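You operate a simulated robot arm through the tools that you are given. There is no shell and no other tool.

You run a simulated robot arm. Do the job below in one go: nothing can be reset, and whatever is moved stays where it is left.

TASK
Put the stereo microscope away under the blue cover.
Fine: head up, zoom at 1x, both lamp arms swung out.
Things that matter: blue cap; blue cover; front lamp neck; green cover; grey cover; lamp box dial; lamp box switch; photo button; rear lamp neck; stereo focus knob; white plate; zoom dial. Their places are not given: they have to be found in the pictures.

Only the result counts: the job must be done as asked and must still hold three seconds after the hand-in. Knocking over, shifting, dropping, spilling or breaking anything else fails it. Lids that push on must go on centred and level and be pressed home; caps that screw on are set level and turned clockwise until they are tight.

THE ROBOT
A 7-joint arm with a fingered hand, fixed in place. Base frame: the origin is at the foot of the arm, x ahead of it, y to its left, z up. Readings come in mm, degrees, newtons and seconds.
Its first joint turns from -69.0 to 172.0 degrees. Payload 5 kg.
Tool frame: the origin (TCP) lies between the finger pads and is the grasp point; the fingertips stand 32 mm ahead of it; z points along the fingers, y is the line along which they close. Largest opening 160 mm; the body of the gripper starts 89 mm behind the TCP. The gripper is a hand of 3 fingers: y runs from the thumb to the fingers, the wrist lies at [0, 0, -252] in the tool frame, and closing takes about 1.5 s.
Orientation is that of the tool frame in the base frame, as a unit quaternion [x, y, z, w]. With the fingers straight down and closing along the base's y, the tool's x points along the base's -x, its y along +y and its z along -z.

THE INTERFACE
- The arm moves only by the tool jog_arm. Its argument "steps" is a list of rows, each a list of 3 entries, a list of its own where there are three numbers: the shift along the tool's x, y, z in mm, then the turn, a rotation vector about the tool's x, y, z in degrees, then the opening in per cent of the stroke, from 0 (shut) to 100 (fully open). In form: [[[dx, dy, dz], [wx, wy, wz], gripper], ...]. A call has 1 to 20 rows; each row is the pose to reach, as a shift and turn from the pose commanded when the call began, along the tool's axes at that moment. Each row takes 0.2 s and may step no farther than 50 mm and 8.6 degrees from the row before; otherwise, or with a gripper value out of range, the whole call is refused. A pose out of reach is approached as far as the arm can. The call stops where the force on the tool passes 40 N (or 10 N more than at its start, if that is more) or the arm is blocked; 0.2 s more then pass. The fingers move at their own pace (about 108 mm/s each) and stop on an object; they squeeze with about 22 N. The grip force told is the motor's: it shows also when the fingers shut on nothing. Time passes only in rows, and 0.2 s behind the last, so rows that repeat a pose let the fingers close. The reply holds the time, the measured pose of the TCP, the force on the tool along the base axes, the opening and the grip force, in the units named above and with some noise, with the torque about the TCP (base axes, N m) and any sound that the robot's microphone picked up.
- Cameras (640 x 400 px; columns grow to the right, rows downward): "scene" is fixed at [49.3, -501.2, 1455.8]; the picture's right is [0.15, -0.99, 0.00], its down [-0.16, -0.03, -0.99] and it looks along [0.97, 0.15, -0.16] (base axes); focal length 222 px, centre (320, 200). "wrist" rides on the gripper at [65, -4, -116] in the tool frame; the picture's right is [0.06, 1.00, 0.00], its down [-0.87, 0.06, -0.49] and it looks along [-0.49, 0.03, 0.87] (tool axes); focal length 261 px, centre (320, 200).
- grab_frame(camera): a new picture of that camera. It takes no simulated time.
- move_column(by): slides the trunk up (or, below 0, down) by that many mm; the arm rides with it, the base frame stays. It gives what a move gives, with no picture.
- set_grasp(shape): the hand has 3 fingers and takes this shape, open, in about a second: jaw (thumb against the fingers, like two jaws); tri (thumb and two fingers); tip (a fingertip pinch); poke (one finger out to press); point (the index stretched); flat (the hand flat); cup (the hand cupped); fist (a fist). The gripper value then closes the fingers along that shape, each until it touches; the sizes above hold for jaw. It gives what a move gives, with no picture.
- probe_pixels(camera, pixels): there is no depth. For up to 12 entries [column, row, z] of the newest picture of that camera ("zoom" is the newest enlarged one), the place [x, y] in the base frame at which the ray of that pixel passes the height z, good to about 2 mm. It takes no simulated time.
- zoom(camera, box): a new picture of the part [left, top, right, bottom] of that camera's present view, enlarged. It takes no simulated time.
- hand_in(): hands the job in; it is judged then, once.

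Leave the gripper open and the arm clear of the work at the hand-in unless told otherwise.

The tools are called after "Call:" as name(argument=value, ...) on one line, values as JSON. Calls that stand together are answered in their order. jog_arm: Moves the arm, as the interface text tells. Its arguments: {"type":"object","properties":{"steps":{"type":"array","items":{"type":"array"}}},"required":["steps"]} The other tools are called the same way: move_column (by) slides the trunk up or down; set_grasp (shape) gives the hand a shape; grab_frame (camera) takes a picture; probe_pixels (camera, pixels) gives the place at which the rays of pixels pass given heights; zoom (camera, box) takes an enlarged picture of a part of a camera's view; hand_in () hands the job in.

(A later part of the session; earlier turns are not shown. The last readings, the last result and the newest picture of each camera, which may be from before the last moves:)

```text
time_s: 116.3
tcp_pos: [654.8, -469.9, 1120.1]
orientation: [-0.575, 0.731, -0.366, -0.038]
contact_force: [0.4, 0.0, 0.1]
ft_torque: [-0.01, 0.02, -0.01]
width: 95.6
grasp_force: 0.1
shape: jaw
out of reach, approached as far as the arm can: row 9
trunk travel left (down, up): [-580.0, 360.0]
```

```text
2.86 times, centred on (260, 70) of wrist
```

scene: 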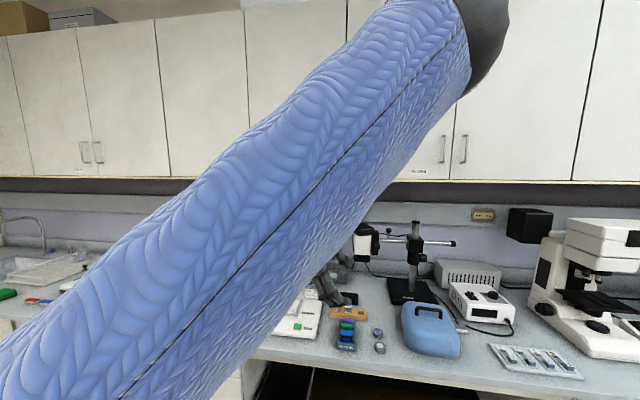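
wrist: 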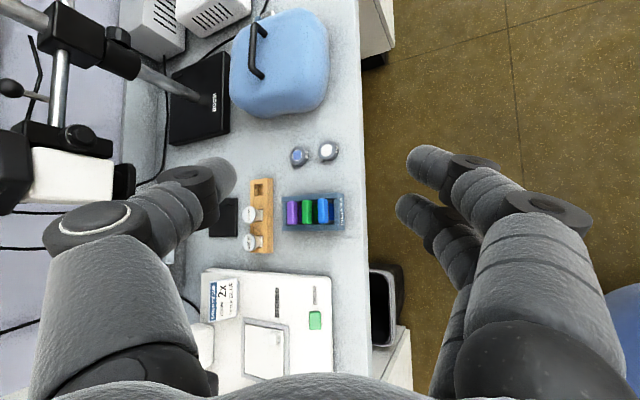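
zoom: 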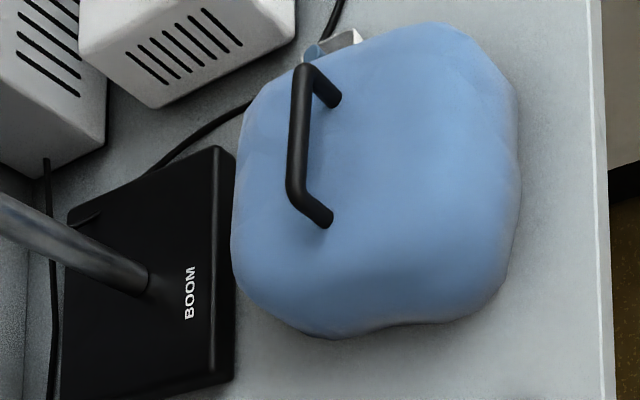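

The cover is ~205×260 mm, 70 mm high, with a centred handle bar at about (942, −782…−871, 860). Before lifting it I want to be sure there isn't another blue cover elsewhere (green and grey ones haven't been seen). I'll turn the wrist camera to look left (+y).

Call:
jog_arm(steps=[[[0, 0, 0], [0, -8.2, 0], 60], [[0, 0, 0], [0, -16.4, 0], 60], [[0, 0, 0], [0, -24.6, 0], 60], [[0, 0, 0], [0, -32.8, 0], 60], [[0, 0, 0], [0, -41, 0], 60], [[0, 0, 0], [0, -49, 0], 60], [[0, 0, 0], [0, -57, 0], 60], [[0, 0, 0], [0, -65, 0], 60], [[0, 0, 0], [0, -73, 0], 60], [[0, 0, 0], [0, -81, 0], 60], [[0, 0, 0], [0, -89, 0], 60]])

Call:
grab_frame(camera="wrist")

```text
time_s: 118.7
tcp_pos: [655.2, -470.1, 1120.7]
orientation: [0.667, -0.549, -0.139, -0.484]
contact_force: [0.7, -0.9, -0.5]
ft_torque: [-0.02, 0.0, 0.01]
width: 95.4
grasp_force: 0.0
shape: jaw
trunk travel left (down, up): [-580.0, 360.0]
```

```text
taken
```

wrist: 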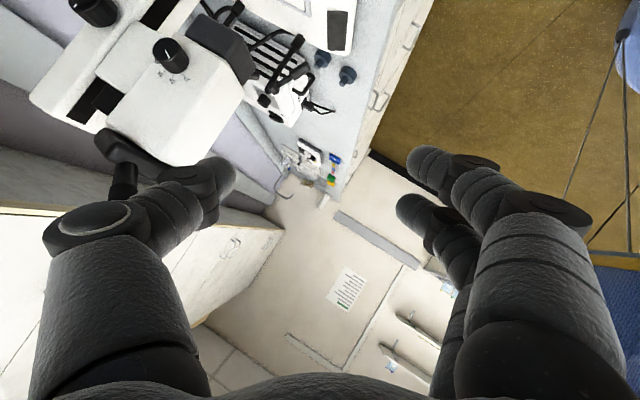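

Looking left: bench end, sink, end wall with a poster and shelves. Zooming there.

Call:
zoom(camera="wrist", box=[270, 140, 460, 390])

Call:
zoom(camera="scene", box=[0, 0, 200, 130])

Call:
zoom(camera="scene", box=[0, 230, 130, 330])

Call:
zoom(camera="scene", box=[380, 280, 640, 400])

```text
1.60 times, centred on (365, 265) of wrist
```

zoom: 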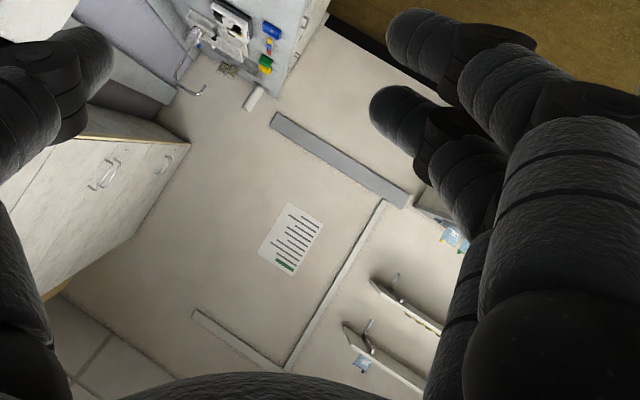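

```text
3.08 times, centred on (100, 65) of scene
```

zoom: 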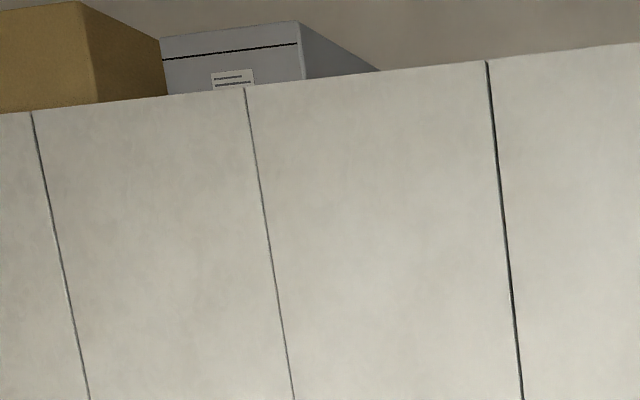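

```text
4.00 times, centred on (65, 280) of scene
```

zoom: 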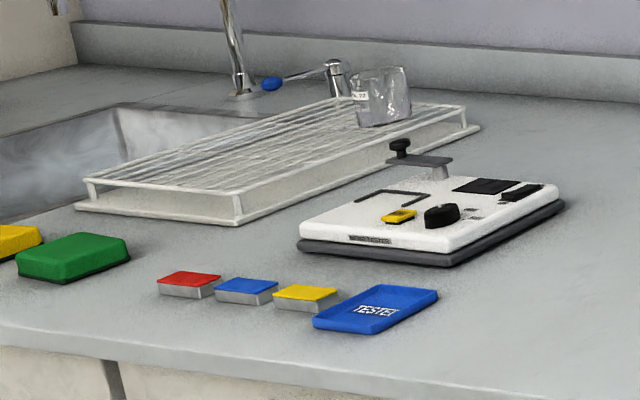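

```text
2.46 times, centred on (510, 340) of scene
```

zoom: 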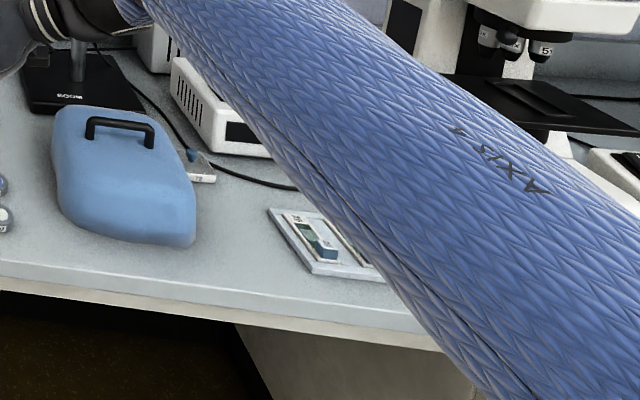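

No other microscope cover in sight to the left (only the TESTER set there), so the light-blue cover with the handle is the one. Turning the hand back.

Call:
jog_arm(steps=[[[0, 0, 0], [0, 8.2, 0], 60], [[0, 0, 0], [0, 16.4, 0], 60], [[0, 0, 0], [0, 24.6, 0], 60], [[0, 0, 0], [0, 32.8, 0], 60], [[0, 0, 0], [0, 41, 0], 60], [[0, 0, 0], [0, 49, 0], 60], [[0, 0, 0], [0, 57, 0], 60], [[0, 0, 0], [0, 65, 0], 60], [[0, 0, 0], [0, 73, 0], 60], [[0, 0, 0], [0, 81, 0], 60], [[0, 0, 0], [0, 89, 0], 60]])

```text
time_s: 121.3
tcp_pos: [644.3, -468.3, 1056.7]
orientation: [-0.593, 0.727, -0.336, -0.081]
contact_force: [1.2, -0.5, -0.4]
ft_torque: [0.01, -0.02, -0.03]
width: 96.0
grasp_force: 0.0
shape: jaw
trunk travel left (down, up): [-580.0, 360.0]
stopped in row 11: the arm was blocked; the commanded pose is now the measured one
```

The arm hit a joint limit near this height. Lowering the trunk 200 mm here in front of the bench (free space) gives better reach for the low, far handle.

Call:
move_column(by=-200)

Call:
jog_arm(steps=[[[0, 0, 0], [6, 0, 0], 60], [[0, 0, 0], [12, 0, 0], 60], [[0, 0, 0], [12, 0, 0], 60]])

```text
time_s: 123.5
tcp_pos: [644.1, -467.7, 856.5]
orientation: [-0.594, 0.726, -0.337, -0.08]
contact_force: [-0.2, -0.8, 1.5]
ft_torque: [0.01, 0.0, 0.01]
width: 95.7
grasp_force: 0.1
shape: jaw
trunk travel left (down, up): [-380.0, 560.0]
```

```text
time_s: 124.3
tcp_pos: [654.2, -457.2, 858.4]
orientation: [-0.6, 0.688, -0.407, -0.016]
contact_force: [-0.1, 0.4, 0.7]
ft_torque: [0.03, 0.01, 0.0]
width: 95.7
grasp_force: 0.0
shape: jaw
out of reach, approached as far as the arm can: row 2, 3
trunk travel left (down, up): [-380.0, 560.0]
```

Hand direction is now (.47,-.58,-.67), suited to the handle. First straight up 100 mm, then across to a point 130 mm short of the handle.

Call:
jog_arm(steps=[[[25.7, -27.3, -33.7], [0, 0, 0], 50], [[51.5, -54.6, -67.4], [0, 0, 0], 40], [[72.6, -76.1, -34.2], [0, 0, 0], 30], [[93.8, -97.6, -0.9], [0, 0, 0], 30], [[114.9, -119.2, 32.3], [0, 0, 0], 30], [[136, -140.7, 65.6], [0, 0, 0], 30], [[157.2, -162.2, 98.8], [0, 0, 0], 30], [[178.3, -183.8, 132], [0, 0, 0], 30], [[199.5, -205.3, 165.3], [0, 0, 0], 30], [[220.6, -226.8, 198.5], [0, 0, 0], 30]])

Call:
grab_frame(camera="wrist")

Call:
grab_frame(camera="scene")

```text
refused: row 1 steps farther than a row can; nothing moved
```

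```text
taken
```

wrist: 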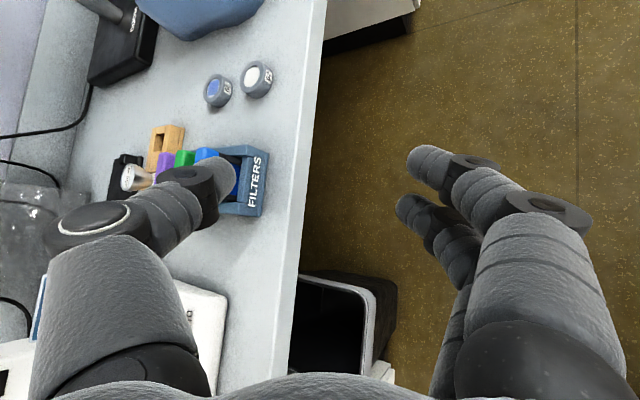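

```text
taken
```

scene: 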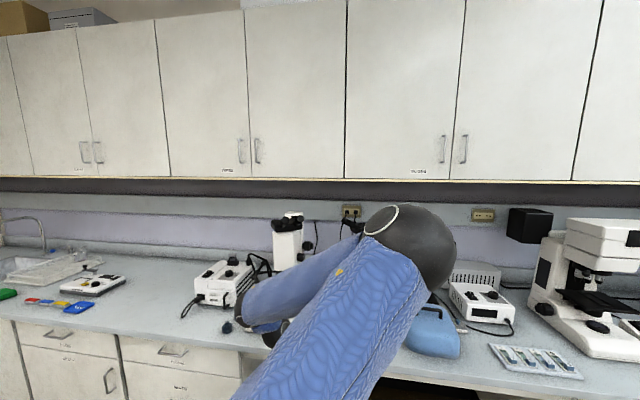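

The step was just over 50 mm; splitting it finer.

Call:
jog_arm(steps=[[[17.2, -18.2, -22.5], [0, 0, 0], 50], [[34.3, -36.4, -45], [0, 0, 0], 40], [[51.5, -54.6, -67.4], [0, 0, 0], 40], [[72.6, -76.1, -34.2], [0, 0, 0], 30], [[93.8, -97.6, -0.9], [0, 0, 0], 30], [[114.9, -119.2, 32.3], [0, 0, 0], 30], [[136, -140.7, 65.6], [0, 0, 0], 30], [[157.2, -162.2, 98.8], [0, 0, 0], 30]])

Call:
grab_frame(camera="wrist")

```text
time_s: 126.1
tcp_pos: [793.0, -638.5, 962.7]
orientation: [-0.598, 0.689, -0.409, -0.019]
contact_force: [-0.5, -0.2, -0.4]
ft_torque: [-0.02, 0.0, 0.03]
width: 48.2
grasp_force: 0.0
shape: jaw
out of reach, approached as far as the arm can: row 4
trunk travel left (down, up): [-380.0, 560.0]
```

```text
taken
```

wrist: 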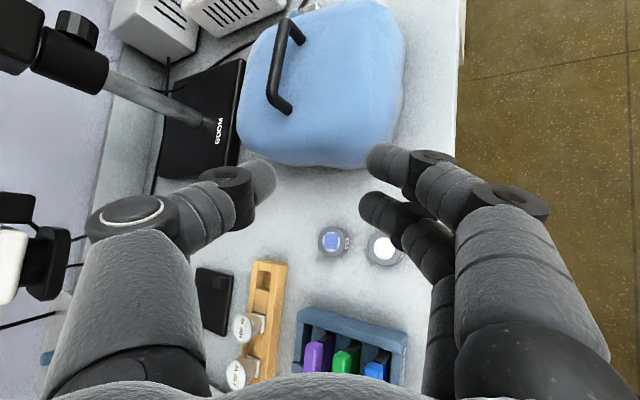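

Handle refined: bar centre about (938,-825,859). Moving to 100 mm short of the grasp, on the approach line.

Call:
jog_arm(steps=[[[14, -14.1, 31.9], [0, 0, 0], 30], [[28, -28.2, 63.7], [0, 0, 0], 30], [[42, -42.3, 95.6], [0, 0, 0], 30], [[56.1, -56.4, 127.4], [0, 0, 0], 30], [[56.1, -56.4, 127.4], [0, 0, 0], 30]])

Call:
grab_frame(camera="wrist")

Call:
grab_frame(camera="scene")

```text
time_s: 127.3
tcp_pos: [883.1, -752.0, 937.1]
orientation: [-0.597, 0.689, -0.41, -0.018]
contact_force: [1.1, -0.1, -0.4]
ft_torque: [0.02, 0.02, -0.02]
width: 48.3
grasp_force: 0.0
shape: jaw
trunk travel left (down, up): [-380.0, 560.0]
```

```text
taken
```

wrist: 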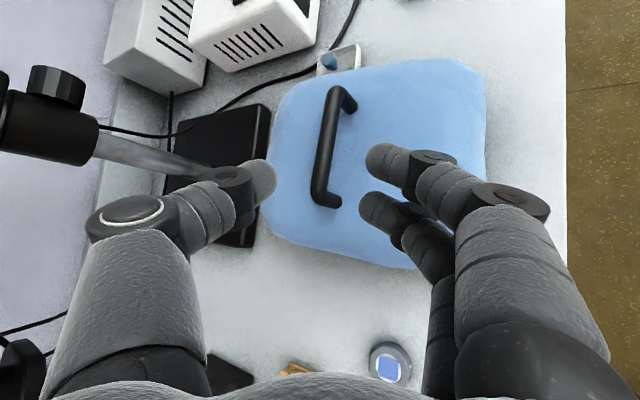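

```text
taken
```

scene: 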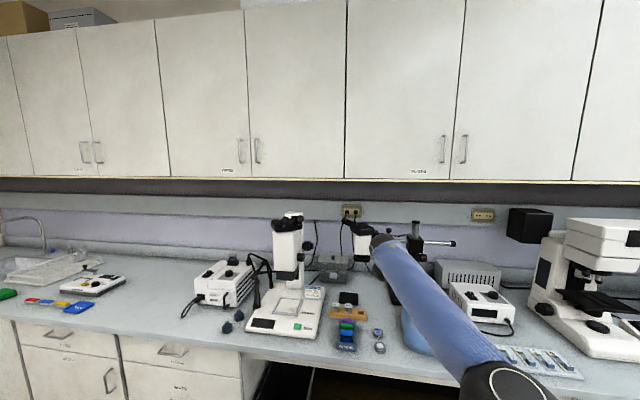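

The handle bar lies between the fingers' lines at (327,146). Advancing 60 mm and checking again.

Call:
jog_arm(steps=[[[0.5, 2.5, 20], [0, 0, 0], 30], [[1, 4.5, 40], [0, 0, 0], 30], [[1, 5, 60], [0, 0, 0], 30], [[1, 5, 60], [0, 0, 0], 30]])

Call:
grab_frame(camera="wrist")

```text
time_s: 128.3
tcp_pos: [905.4, -790.1, 894.9]
orientation: [-0.598, 0.688, -0.41, -0.018]
contact_force: [0.4, 0.2, -0.3]
ft_torque: [-0.01, 0.01, 0.01]
width: 48.0
grasp_force: 0.1
shape: jaw
trunk travel left (down, up): [-380.0, 560.0]
```

```text
taken
```

wrist: 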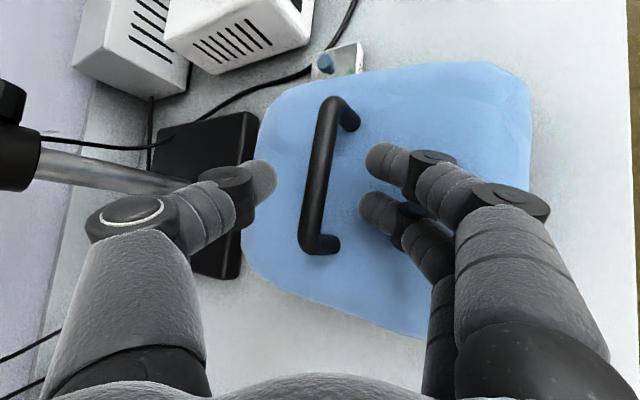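

The bar is already only ~24 mm ahead of the TCP (it stands higher, z≈880). Advancing 8 mm more, then closing on it.

Call:
jog_arm(steps=[[[1.5, 0.5, 4], [0, 0, 0], 30], [[2.5, 1, 8], [0, 0, 0], 30], [[2.5, 1, 8], [0, 0, 0], 15], [[2.5, 1, 8], [0, 0, 0], 8], [[2.5, 1, 8], [0, 0, 0], 2], [[2.5, 1, 8], [0, 0, 0], 0], [[2.5, 1, 8], [0, 0, 0], 0], [[2.5, 1, 8], [0, 0, 0], 0]])

Call:
grab_frame(camera="wrist")

```text
time_s: 130.1
tcp_pos: [908.4, -796.3, 889.9]
orientation: [-0.598, 0.688, -0.41, -0.018]
contact_force: [2.6, 0.1, 2.9]
ft_torque: [-0.01, -0.06, -0.09]
width: 4.5
grasp_force: 22.2
shape: jaw
trunk travel left (down, up): [-380.0, 560.0]
```

```text
taken
```

wrist: 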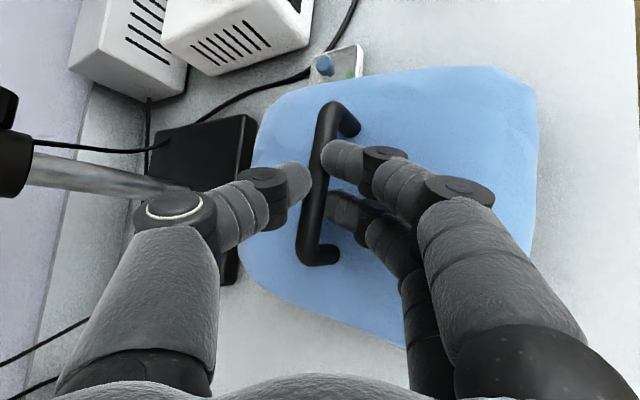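

The bar is gripped (22 N). Lifting straight up 40 mm.

Call:
jog_arm(steps=[[[5.2, -5.4, -6.6], [0, 0, 0], 0], [[10.3, -10.8, -13.3], [0, 0, 0], 0], [[15.5, -16.2, -20], [0, 0, 0], 0], [[20.6, -21.6, -26.6], [0, 0, 0], 0], [[20.6, -21.6, -26.6], [0, 0, 0], 0]])

Call:
grab_frame(camera="wrist")

Call:
grab_frame(camera="scene")

```text
time_s: 131.3
tcp_pos: [907.3, -797.3, 931.7]
orientation: [-0.598, 0.689, -0.409, -0.018]
contact_force: [-0.1, 0.0, -1.7]
ft_torque: [0.06, 0.05, 0.02]
width: 4.1
grasp_force: 22.4
shape: jaw
trunk travel left (down, up): [-380.0, 560.0]
```

```text
taken
```

wrist: 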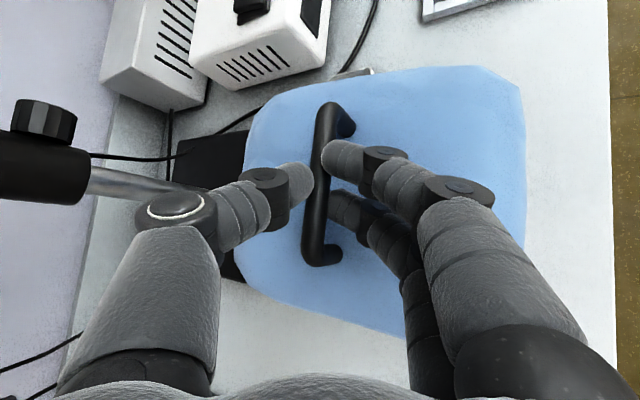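

```text
taken
```

scene: 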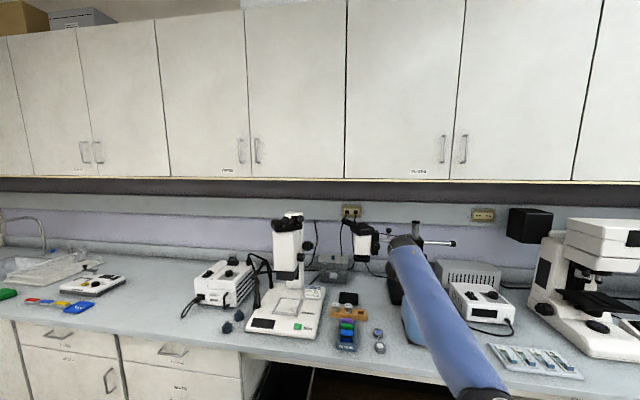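

The cover is very light (~1.7 N). Checking in the scene zoom that it hangs level.

Call:
zoom(camera="scene", box=[370, 260, 490, 370])

```text
3.64 times, centred on (430, 315) of scene
```

zoom: 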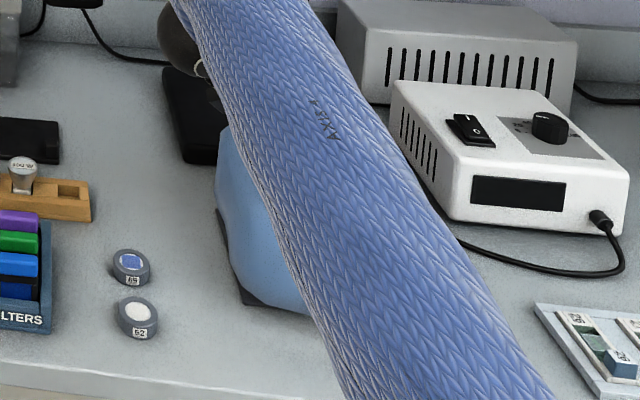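

It is clear of the bench. I raise the trunk 150 mm, then pull it back toward the robot for more room.

Call:
move_column(by=150)

Call:
jog_arm(steps=[[[8, 36, -30], [0, 0, 0], 0], [[16, 72, -60], [0, 0, 0], 0]])

Call:
grab_frame(camera="scene")

```text
time_s: 133.1
tcp_pos: [908.4, -796.9, 1080.3]
orientation: [-0.598, 0.689, -0.409, -0.019]
contact_force: [-0.6, -0.2, -2.0]
ft_torque: [0.06, 0.05, -0.02]
width: 4.3
grasp_force: 22.0
shape: jaw
trunk travel left (down, up): [-530.0, 410.0]
```

```text
time_s: 133.7
tcp_pos: [817.7, -778.7, 1088.6]
orientation: [-0.599, 0.689, -0.408, -0.018]
contact_force: [1.9, -0.1, 6.7]
ft_torque: [0.49, 0.37, -0.02]
width: 4.1
grasp_force: 22.1
shape: jaw
trunk travel left (down, up): [-530.0, 410.0]
```

```text
taken
```

scene: 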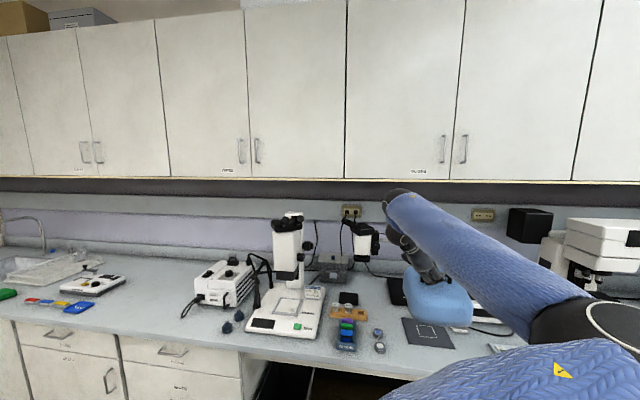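

The cover has uncovered a dark mat with corner marks on the bench. Zooming on both.

Call:
zoom(camera="scene", box=[380, 230, 500, 360])

Call:
grab_frame(camera="wrist")

```text
3.08 times, centred on (440, 295) of scene
```

zoom: 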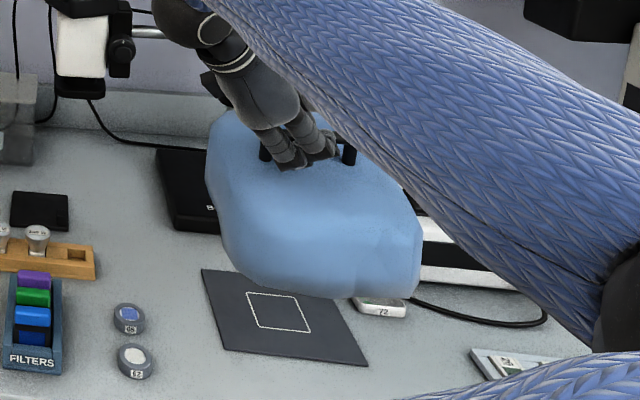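

```text
taken
```

wrist: 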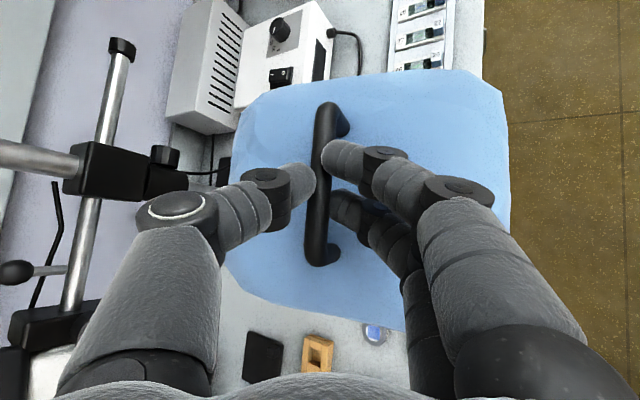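

To place it properly I want to see its underside. I raise the trunk 250 mm, and bring the cover back over free floor in front of the bench.

Call:
move_column(by=250)

Call:
jog_arm(steps=[[[-12.2, 23.8, -36.3], [0, 0, 0], 0], [[-24.4, 47.6, -72.7], [0, 0, 0], 0], [[-36.6, 71.4, -109], [0, 0, 0], 0], [[-48.9, 95.1, -145.3], [0, 0, 0], 0], [[-61, 118.9, -181.7], [0, 0, 0], 0], [[-73.3, 142.7, -218], [0, 0, 0], 0]])

Call:
grab_frame(camera="scene")

```text
time_s: 136.2
tcp_pos: [817.3, -779.3, 1341.9]
orientation: [-0.599, 0.688, -0.409, -0.018]
contact_force: [-0.2, -0.2, -2.6]
ft_torque: [0.03, 0.05, 0.0]
width: 4.1
grasp_force: 22.0
shape: jaw
trunk travel left (down, up): [-780.0, 160.0]
```

```text
time_s: 137.6
tcp_pos: [716.6, -573.3, 1354.3]
orientation: [-0.602, 0.686, -0.408, -0.01]
contact_force: [0.8, 1.6, -1.8]
ft_torque: [0.0, 0.09, -0.04]
width: 3.0
grasp_force: 21.6
shape: jaw
out of reach, approached as far as the arm can: row 3, 4, 5, 6
trunk travel left (down, up): [-780.0, 160.0]
```

```text
taken
```

scene: 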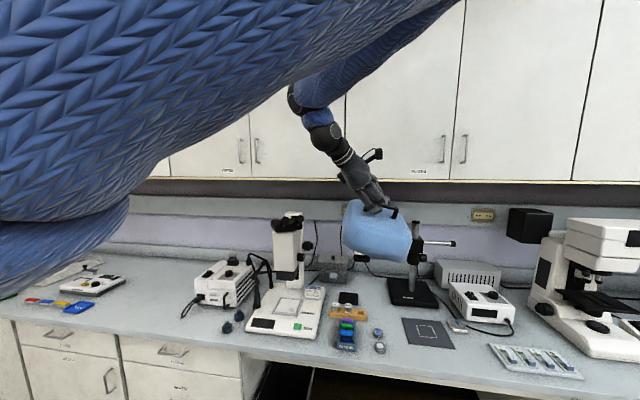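

Zooming on the cover in the hand.

Call:
zoom(camera="scene", box=[310, 130, 450, 280])

Call:
grab_frame(camera="wrist")

```text
2.67 times, centred on (380, 205) of scene
```

zoom: 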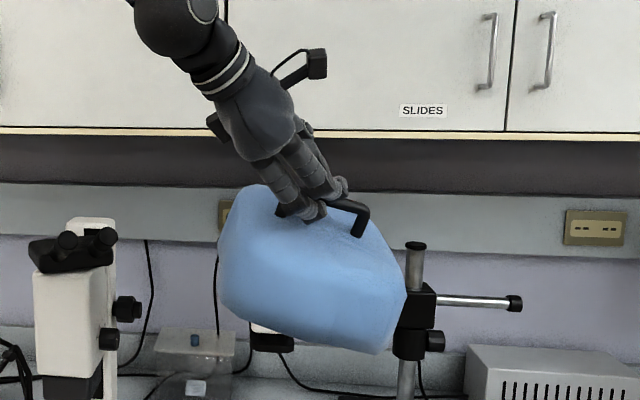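

```text
taken
```

wrist: 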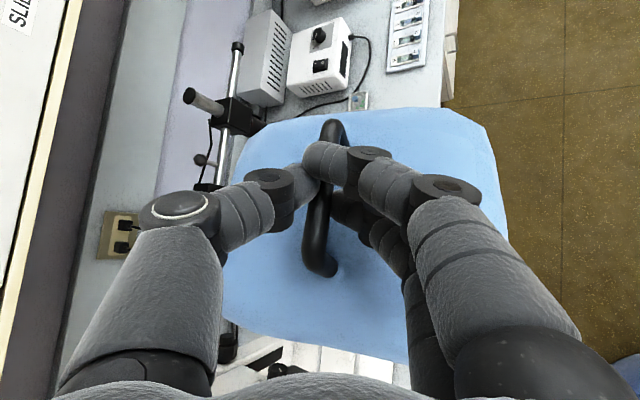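

The cover has pivoted ~15° in the grip (right side lower). I'll tip the hand so its underside faces the scene camera, to learn its shape, slowly.

Call:
jog_arm(steps=[[[0, 0, 0], [-4.1, -0.3, -2.9], 0], [[0, 0, 0], [-8.2, -0.6, -5.7], 0], [[0, 0, 0], [-12.3, -0.9, -8.6], 0], [[0, 0, 0], [-16.4, -1.2, -11.4], 0], [[0, 0, 0], [-20.5, -1.5, -14.3], 0], [[0, 0, 0], [-24.5, -1.7, -17.2], 0], [[0, 0, 0], [-28.6, -2, -20], 0], [[0, 0, 0], [-32.7, -2.3, -22.9], 0], [[0, 0, 0], [-36.8, -2.6, -25.7], 0], [[0, 0, 0], [-40.9, -2.9, -28.6], 0], [[0, 0, 0], [-40.9, -2.9, -28.6], 0]])

Call:
zoom(camera="scene", box=[310, 130, 450, 280])

```text
time_s: 140.0
tcp_pos: [791.7, -527.7, 1266.6]
orientation: [0.72, -0.641, 0.184, 0.194]
contact_force: [0.1, -0.3, -2.3]
ft_torque: [-0.02, -0.03, 0.0]
width: 2.7
grasp_force: 22.1
shape: jaw
out of reach, approached as far as the arm can: row 1, 2, 3, 4, 5, 6, 7, 8, 9, 10, 11
trunk travel left (down, up): [-780.0, 160.0]
```

```text
2.67 times, centred on (380, 205) of scene
```

zoom: 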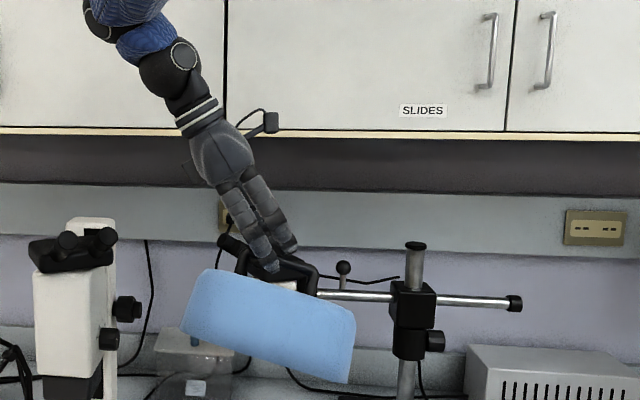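

The hand was pushed out of its reach limits and moved; checking with the wrist camera and a closer zoom.

Call:
grab_frame(camera="wrist")

Call:
zoom(camera="scene", box=[330, 190, 430, 290])

```text
taken
```

wrist: 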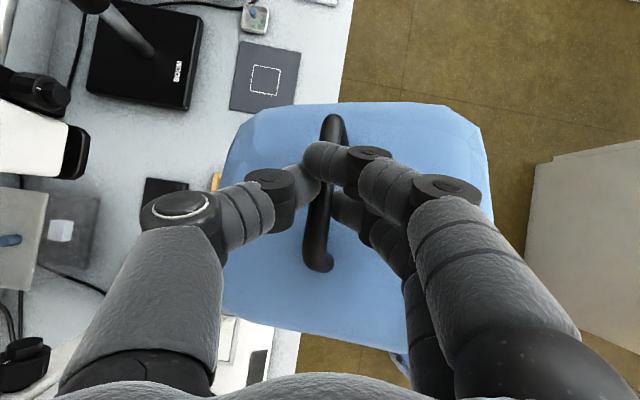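

```text
4.00 times, centred on (380, 240) of scene
```

zoom: 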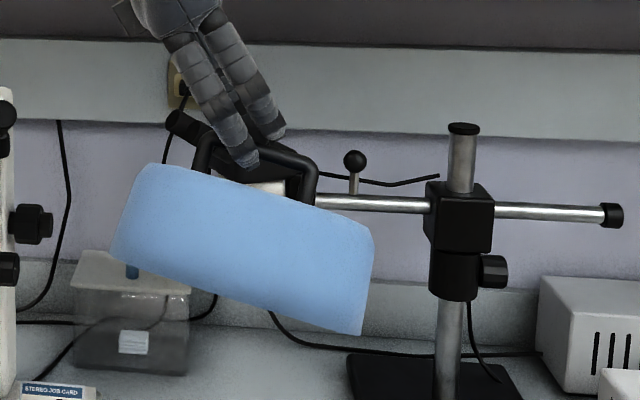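

The cover moved with the hand. To regain reach I raise the trunk by 155 mm, then restore the hand's pitch.

Call:
move_column(by=155)

Call:
jog_arm(steps=[[[0, 0, 0], [2, 0.1, 1.4], 0], [[0, 0, 0], [4, 0.3, 2.9], 0], [[0, 0, 0], [7, 0.5, 5], 0], [[0, 0, 0], [10, 0.7, 7], 0], [[0, 0, 0], [13, 0.9, 9.1], 0], [[0, 0, 0], [16, 1.1, 11.2], 0], [[0, 0, 0], [19, 1.3, 13.3], 0], [[0, 0, 0], [22, 1.5, 15.4], 0], [[0, 0, 0], [25, 1.7, 17.5], 0], [[0, 0, 0], [28.6, 2, 20], 0], [[0, 0, 0], [28.6, 2, 20], 0]])

Call:
grab_frame(camera="scene")

```text
time_s: 141.8
tcp_pos: [791.4, -527.8, 1421.2]
orientation: [0.72, -0.64, 0.185, 0.194]
contact_force: [-0.5, 0.1, -2.9]
ft_torque: [0.01, -0.06, -0.01]
width: 3.0
grasp_force: 21.8
shape: jaw
trunk travel left (down, up): [-935.0, 5.0]
```

```text
time_s: 144.2
tcp_pos: [791.2, -527.0, 1422.6]
orientation: [-0.621, 0.686, -0.379, 0.012]
contact_force: [0.2, -0.2, -1.9]
ft_torque: [0.04, 0.09, 0.02]
width: 2.8
grasp_force: 21.8
shape: jaw
trunk travel left (down, up): [-935.0, 5.0]
```

```text
taken
```

scene: 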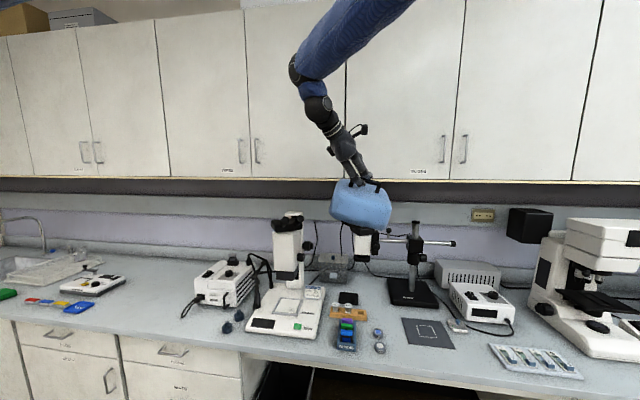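

Reach is good again. Zooming on the cover to measure its tilt.

Call:
zoom(camera="scene", box=[310, 140, 410, 240])

Call:
grab_frame(camera="wrist")

```text
4.00 times, centred on (360, 190) of scene
```

zoom: 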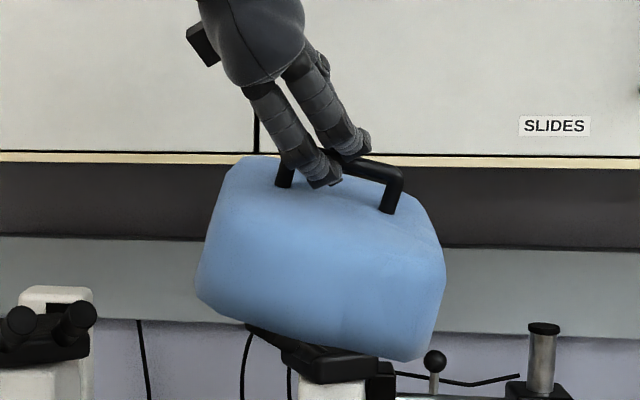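

```text
taken
```

wrist: 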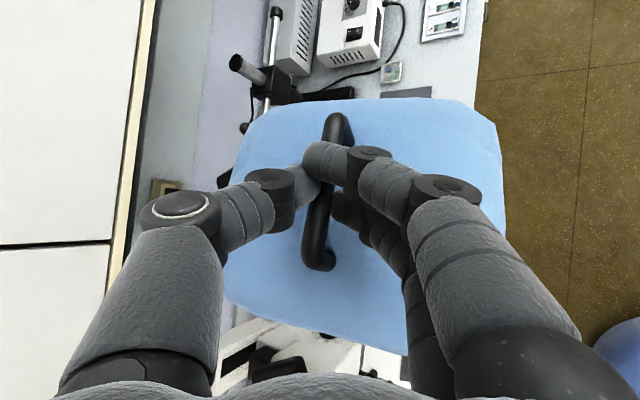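

The cover hangs right-side low ~14° and front low ~8°. I correct the hand's attitude accordingly (small rotation) and check.

Call:
jog_arm(steps=[[[0, 0, 0], [-1, 2.8, -2.8], 0], [[0, 0, 0], [-2, 5.6, -5.5], 0], [[0, 0, 0], [-3.1, 8.5, -8.3], 0], [[0, 0, 0], [-4.1, 11.3, -11.1], 0], [[0, 0, 0], [-4.1, 11.3, -11.1], 0]])

Call:
zoom(camera="scene", box=[310, 140, 410, 240])

```text
time_s: 145.4
tcp_pos: [791.5, -529.1, 1422.1]
orientation: [0.645, -0.634, 0.412, 0.113]
contact_force: [-0.2, 1.3, -2.0]
ft_torque: [0.03, 0.01, -0.02]
width: 2.6
grasp_force: 22.2
shape: jaw
trunk travel left (down, up): [-935.0, 5.0]
```

```text
4.00 times, centred on (360, 190) of scene
```

zoom: 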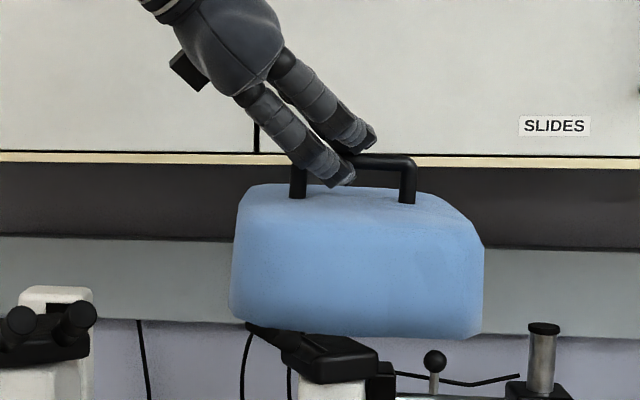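

Level now. I take a wrist picture to measure where the cover's front and rear edges are relative to the handle.

Call:
grab_frame(camera="wrist")

Call:
probe_pixels(camera="wrist", pixels=[[320, 185, 1412], [225, 240, 1290], [225, 240, 1370], [500, 200, 1290], [500, 200, 1370]])

```text
taken
```

wrist: 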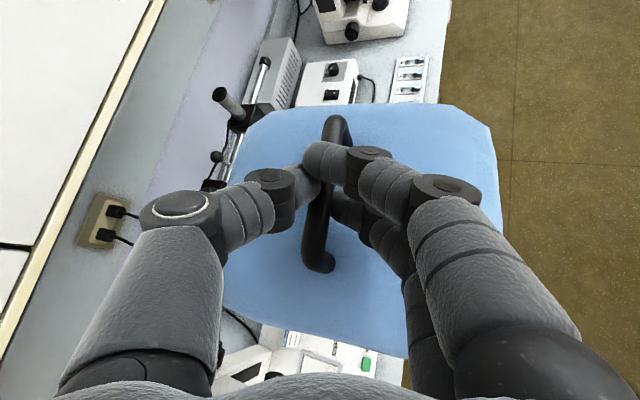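

```text
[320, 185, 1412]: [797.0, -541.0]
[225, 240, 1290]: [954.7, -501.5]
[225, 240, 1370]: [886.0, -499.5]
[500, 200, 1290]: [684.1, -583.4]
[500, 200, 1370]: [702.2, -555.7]
```

Call:
probe_pixels(camera="wrist", pixels=[[380, 104, 1370], [380, 104, 1290], [330, 340, 1370], [330, 340, 1290], [240, 150, 1370], [490, 130, 1370], [228, 300, 1370], [505, 240, 1290], [335, 118, 1412], [318, 268, 1412]])

```text
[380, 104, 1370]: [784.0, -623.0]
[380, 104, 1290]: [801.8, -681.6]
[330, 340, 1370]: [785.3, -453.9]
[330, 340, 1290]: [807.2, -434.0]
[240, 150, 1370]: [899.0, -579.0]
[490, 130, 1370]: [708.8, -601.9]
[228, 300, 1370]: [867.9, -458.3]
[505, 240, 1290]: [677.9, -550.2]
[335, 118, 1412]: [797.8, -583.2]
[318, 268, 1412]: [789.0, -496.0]
```

Measured: the cover is about 225×190 mm, ~97 mm deep, handle centred. The eyepiece ends stand at about (845,-240) and (842,-302), top ~1245; the column top is at x 1085–1150. I'll carry the cover over the head: bar to (930,-247), still with the rim at ~1281, moving gently.

Call:
jog_arm(steps=[[[-19.3, -14.3, -12], [0, 0, 0], 0], [[-38.6, -28.6, -24], [0, 0, 0], 0], [[-57.9, -42.8, -36], [0, 0, 0], 0], [[-77.1, -57.1, -48], [0, 0, 0], 0], [[-96.4, -71.4, -60], [0, 0, 0], 0], [[-115.7, -85.7, -72], [0, 0, 0], 0], [[-135, -99.9, -84], [0, 0, 0], 0], [[-154.3, -114.2, -96], [0, 0, 0], 0]])

Call:
grab_frame(camera="scene")

Call:
grab_frame(camera="wrist")

```text
time_s: 147.2
tcp_pos: [881.3, -333.3, 1421.5]
orientation: [0.644, -0.635, 0.412, 0.116]
contact_force: [0.1, 0.2, -2.7]
ft_torque: [0.03, 0.05, 0.0]
width: 2.7
grasp_force: 21.8
shape: jaw
trunk travel left (down, up): [-935.0, 5.0]
```

```text
taken
```

scene: 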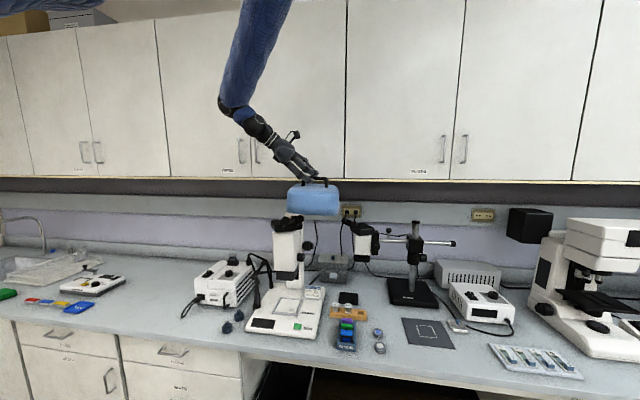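

```text
taken
```

wrist: 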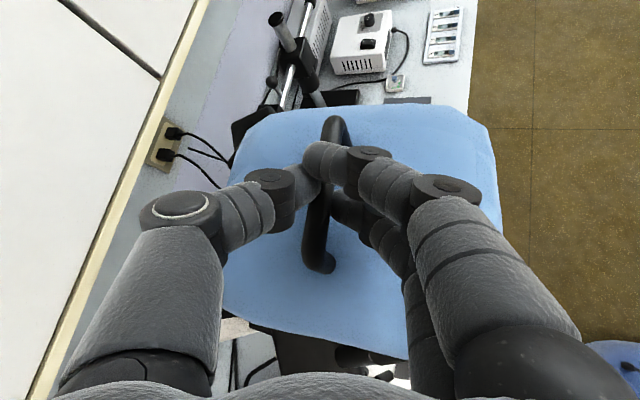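

Cover level at scene (313,200), rim above the eyepieces. Continuing the last 106 mm.

Call:
jog_arm(steps=[[[-19.3, -14.3, -12], [0, 0, 0], 0], [[-38.6, -28.6, -24], [0, 0, 0], 0], [[-57.9, -42.8, -36], [0, 0, 0], 0], [[-77.1, -57.1, -48], [0, 0, 0], 0], [[-77.1, -57.1, -48], [0, 0, 0], 0]])

Call:
zoom(camera="scene", box=[240, 150, 360, 270])

Call:
grab_frame(camera="wrist")

```text
time_s: 148.4
tcp_pos: [924.6, -235.2, 1421.8]
orientation: [0.644, -0.635, 0.411, 0.113]
contact_force: [-0.5, 0.5, -3.4]
ft_torque: [0.05, 0.0, 0.0]
width: 2.8
grasp_force: 22.0
shape: jaw
trunk travel left (down, up): [-935.0, 5.0]
```

```text
3.33 times, centred on (300, 210) of scene
```

zoom: 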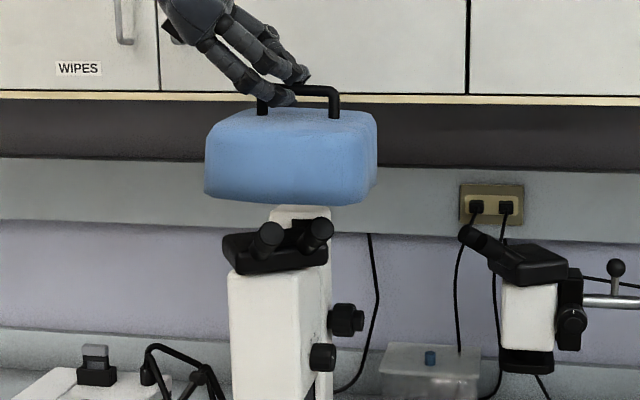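

```text
taken
```

wrist: 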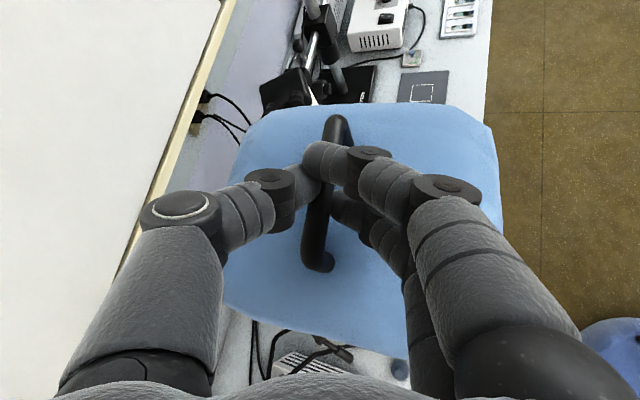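

The cover sits squarely over the head, with a slight yaw (~6°). I straighten that and shift 8 mm left, then start lowering 24 mm in small steps.

Call:
jog_arm(steps=[[[-2.9, -0.7, -2.6], [-2, 1.1, 1.9], 0], [[-5.8, -1.4, -5.3], [-4, 2.3, 3.8], 0], [[-5.8, -1.4, -5.3], [-4, 2.3, 3.8], 0]])

Call:
zoom(camera="scene", box=[240, 150, 360, 270])

Call:
grab_frame(camera="wrist")

Call:
probe_pixels(camera="wrist", pixels=[[335, 118, 1412], [318, 268, 1412], [500, 200, 1290], [225, 240, 1370], [380, 104, 1370], [330, 340, 1370], [490, 130, 1370]])

```text
time_s: 149.2
tcp_pos: [925.5, -227.5, 1421.0]
orientation: [-0.609, 0.668, -0.406, -0.135]
contact_force: [-0.2, -0.6, -2.0]
ft_torque: [0.03, 0.01, -0.02]
width: 2.5
grasp_force: 22.0
shape: jaw
trunk travel left (down, up): [-935.0, 5.0]
```

```text
3.33 times, centred on (300, 210) of scene
```

zoom: 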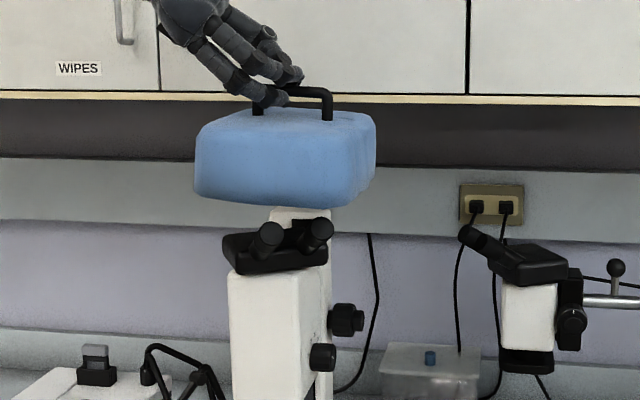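

```text
taken
```

wrist: 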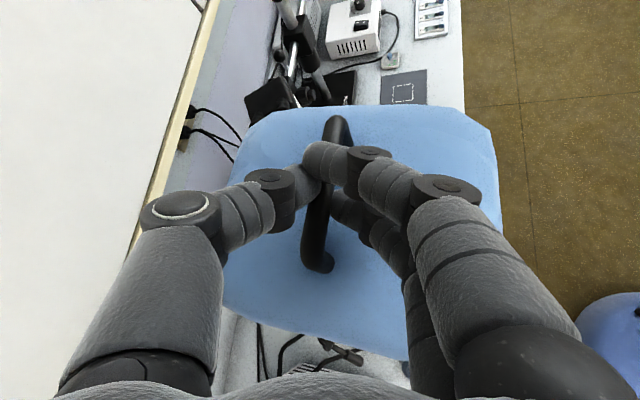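

```text
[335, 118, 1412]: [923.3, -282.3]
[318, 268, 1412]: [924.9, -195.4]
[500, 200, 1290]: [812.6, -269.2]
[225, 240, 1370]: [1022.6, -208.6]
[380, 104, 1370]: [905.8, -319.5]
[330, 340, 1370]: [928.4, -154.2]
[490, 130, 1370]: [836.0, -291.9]
```

Bar now parallel to y at (924,-239). Lowering slowly 45 mm, watching the force, to feel whether the hood goes over the eyepieces.

Call:
jog_arm(steps=[[[-5.4, 3, 5.1], [0, 0, 0], 0], [[-10.8, 6, 10.1], [0, 0, 0], 0], [[-16.2, 9.1, 15.2], [0, 0, 0], 0], [[-20.3, 11.3, 19], [0, 0, 0], 0], [[-24.3, 13.6, 22.8], [0, 0, 0], 0], [[-27, 15.1, 25.4], [0, 0, 0], 0], [[-30.4, 17, 28.5], [0, 0, 0], 0], [[-30.4, 17, 28.5], [0, 0, 0], 0]])

Call:
zoom(camera="scene", box=[240, 150, 360, 270])

```text
time_s: 151.0
tcp_pos: [924.2, -226.1, 1375.6]
orientation: [-0.61, 0.666, -0.407, -0.135]
contact_force: [-0.6, 0.0, -2.0]
ft_torque: [0.03, 0.04, -0.01]
width: 2.7
grasp_force: 22.1
shape: jaw
trunk travel left (down, up): [-935.0, 5.0]
```

```text
3.33 times, centred on (300, 210) of scene
```

zoom: 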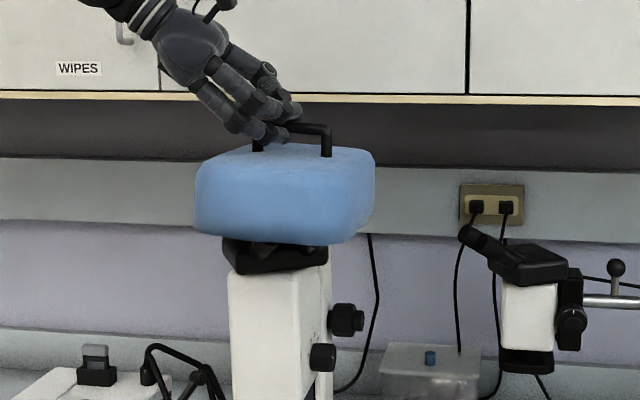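

The eyepieces have disappeared behind the hood's front wall with no contact force: it is hollow and goes over the head. Lowering further.

Call:
jog_arm(steps=[[[-5.4, 3, 5.1], [0, 0, 0], 0], [[-10.8, 6, 10.1], [0, 0, 0], 0], [[-16.2, 9.1, 15.2], [0, 0, 0], 0], [[-20.3, 11.3, 19], [0, 0, 0], 0], [[-24.3, 13.6, 22.8], [0, 0, 0], 0], [[-27, 15.1, 25.4], [0, 0, 0], 0], [[-27, 15.1, 25.4], [0, 0, 0], 0]])

Call:
zoom(camera="scene", box=[240, 150, 360, 270])

```text
time_s: 152.6
tcp_pos: [925.1, -228.6, 1335.6]
orientation: [-0.61, 0.667, -0.405, -0.136]
contact_force: [-0.7, -1.2, -1.9]
ft_torque: [0.06, 0.02, -0.07]
width: 2.9
grasp_force: 22.2
shape: jaw
trunk travel left (down, up): [-935.0, 5.0]
```

```text
3.33 times, centred on (300, 210) of scene
```

zoom: 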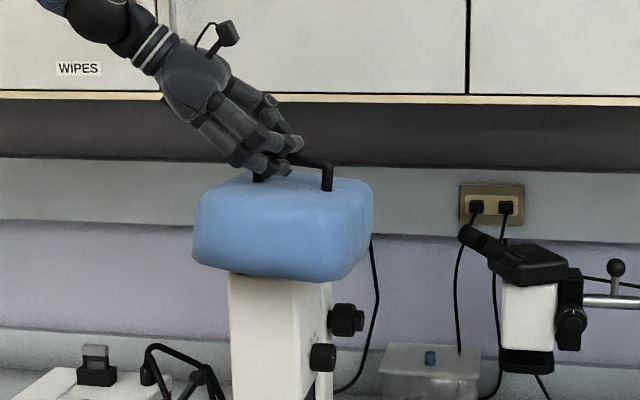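

Still free. Continuing in 5 mm steps until it seats.

Call:
jog_arm(steps=[[[-3.4, 1.9, 3.2], [0, 0, 0], 0], [[-6.8, 3.8, 6.3], [0, 0, 0], 0], [[-10.1, 5.7, 9.5], [0, 0, 0], 0], [[-13.5, 7.6, 12.7], [0, 0, 0], 0], [[-16.9, 9.5, 15.9], [0, 0, 0], 0], [[-16.9, 9.5, 15.9], [0, 0, 0], 0]])

Call:
zoom(camera="scene", box=[240, 150, 360, 270])

```text
time_s: 154.0
tcp_pos: [924.6, -225.3, 1311.4]
orientation: [-0.611, 0.666, -0.407, -0.135]
contact_force: [5.4, 4.5, 5.5]
ft_torque: [0.07, -0.03, 0.19]
width: 3.5
grasp_force: 22.1
shape: jaw
trunk travel left (down, up): [-935.0, 5.0]
```

```text
3.33 times, centred on (300, 210) of scene
```

zoom: 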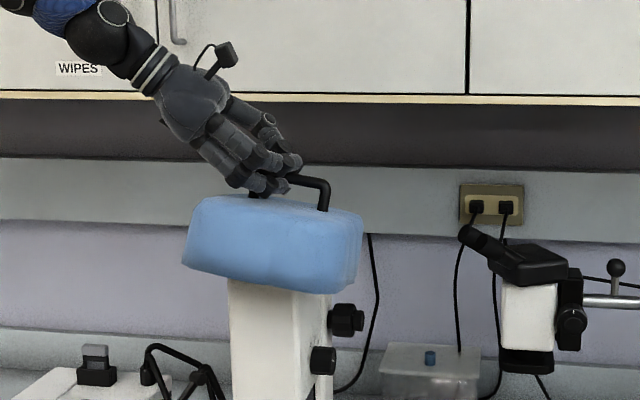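

Contact: the left-rear rim has met something and the cover tilted right-low. I raise it 10 mm, level it by 7°, and shift 8 mm toward the back to be more over the head.

Call:
jog_arm(steps=[[[3.4, -1.9, -3.2], [0, 0, 0], 0], [[6.8, -3.8, -6.3], [0, 0, 0], 0], [[5.9, -7.5, -5], [0.8, 3.3, -1.1], 0], [[5, -11.2, -3.8], [1.55, 6.5, -2.2], 0], [[5, -11.2, -3.8], [1.55, 6.5, -2.2], 0]])

Call:
zoom(camera="scene", box=[240, 150, 360, 270])

Call:
grab_frame(camera="wrist")

```text
time_s: 155.2
tcp_pos: [932.8, -228.6, 1320.1]
orientation: [-0.604, 0.64, -0.444, -0.167]
contact_force: [-0.7, 0.8, -2.2]
ft_torque: [0.09, 0.09, 0.0]
width: 2.7
grasp_force: 22.1
shape: jaw
trunk travel left (down, up): [-935.0, 5.0]
```

```text
3.33 times, centred on (300, 210) of scene
```

zoom: 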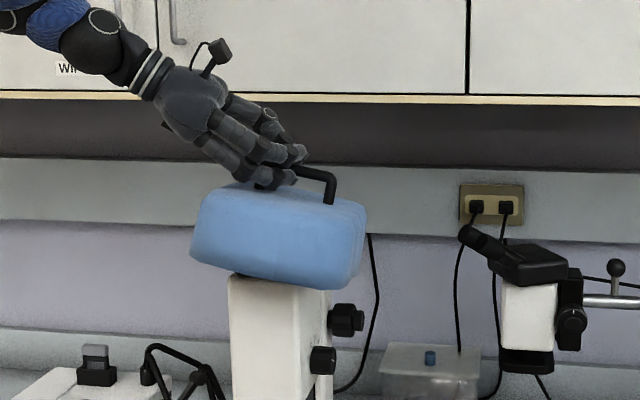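

```text
taken
```

wrist: 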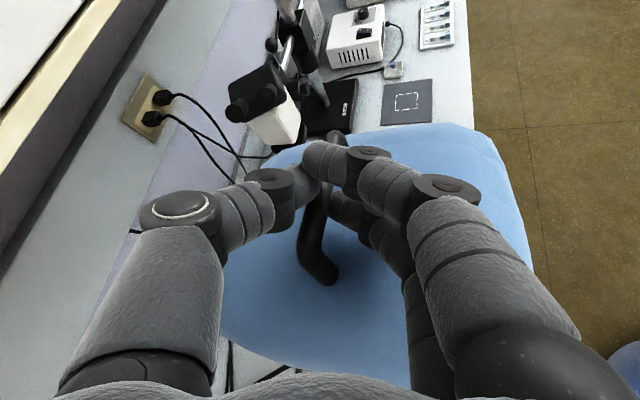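

Still right-low by ~8°. Another correction of 8°, without moving.

Call:
jog_arm(steps=[[[0, 0, 0], [0.85, 3.7, -1.3], 0], [[0, 0, 0], [1.7, 7.4, -2.6], 0], [[0, 0, 0], [1.7, 7.4, -2.6], 0]])

Call:
zoom(camera="scene", box=[240, 150, 360, 270])

Call:
zoom(camera="scene", box=[260, 195, 330, 245])

```text
time_s: 156.0
tcp_pos: [934.7, -231.8, 1320.0]
orientation: [-0.612, 0.626, -0.454, -0.166]
contact_force: [-0.8, 2.0, -2.2]
ft_torque: [0.13, 0.09, 0.0]
width: 2.9
grasp_force: 22.4
shape: jaw
out of reach, approached as far as the arm can: row 1, 2, 3
trunk travel left (down, up): [-935.0, 5.0]
```

```text
3.33 times, centred on (300, 210) of scene
```

zoom: 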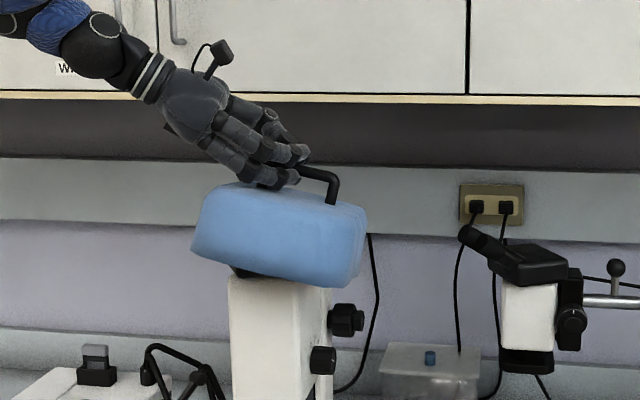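

```text
8.00 times, centred on (295, 220) of scene
```

zoom: 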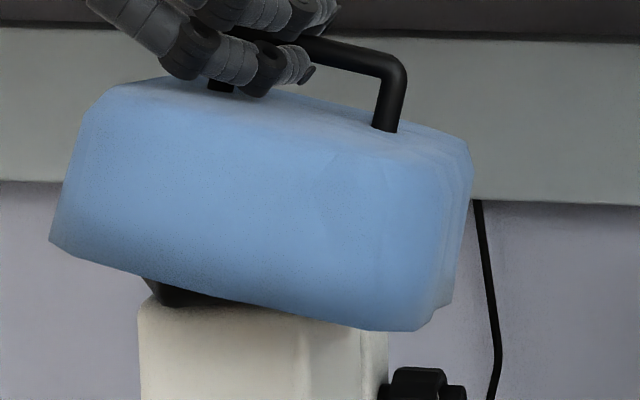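

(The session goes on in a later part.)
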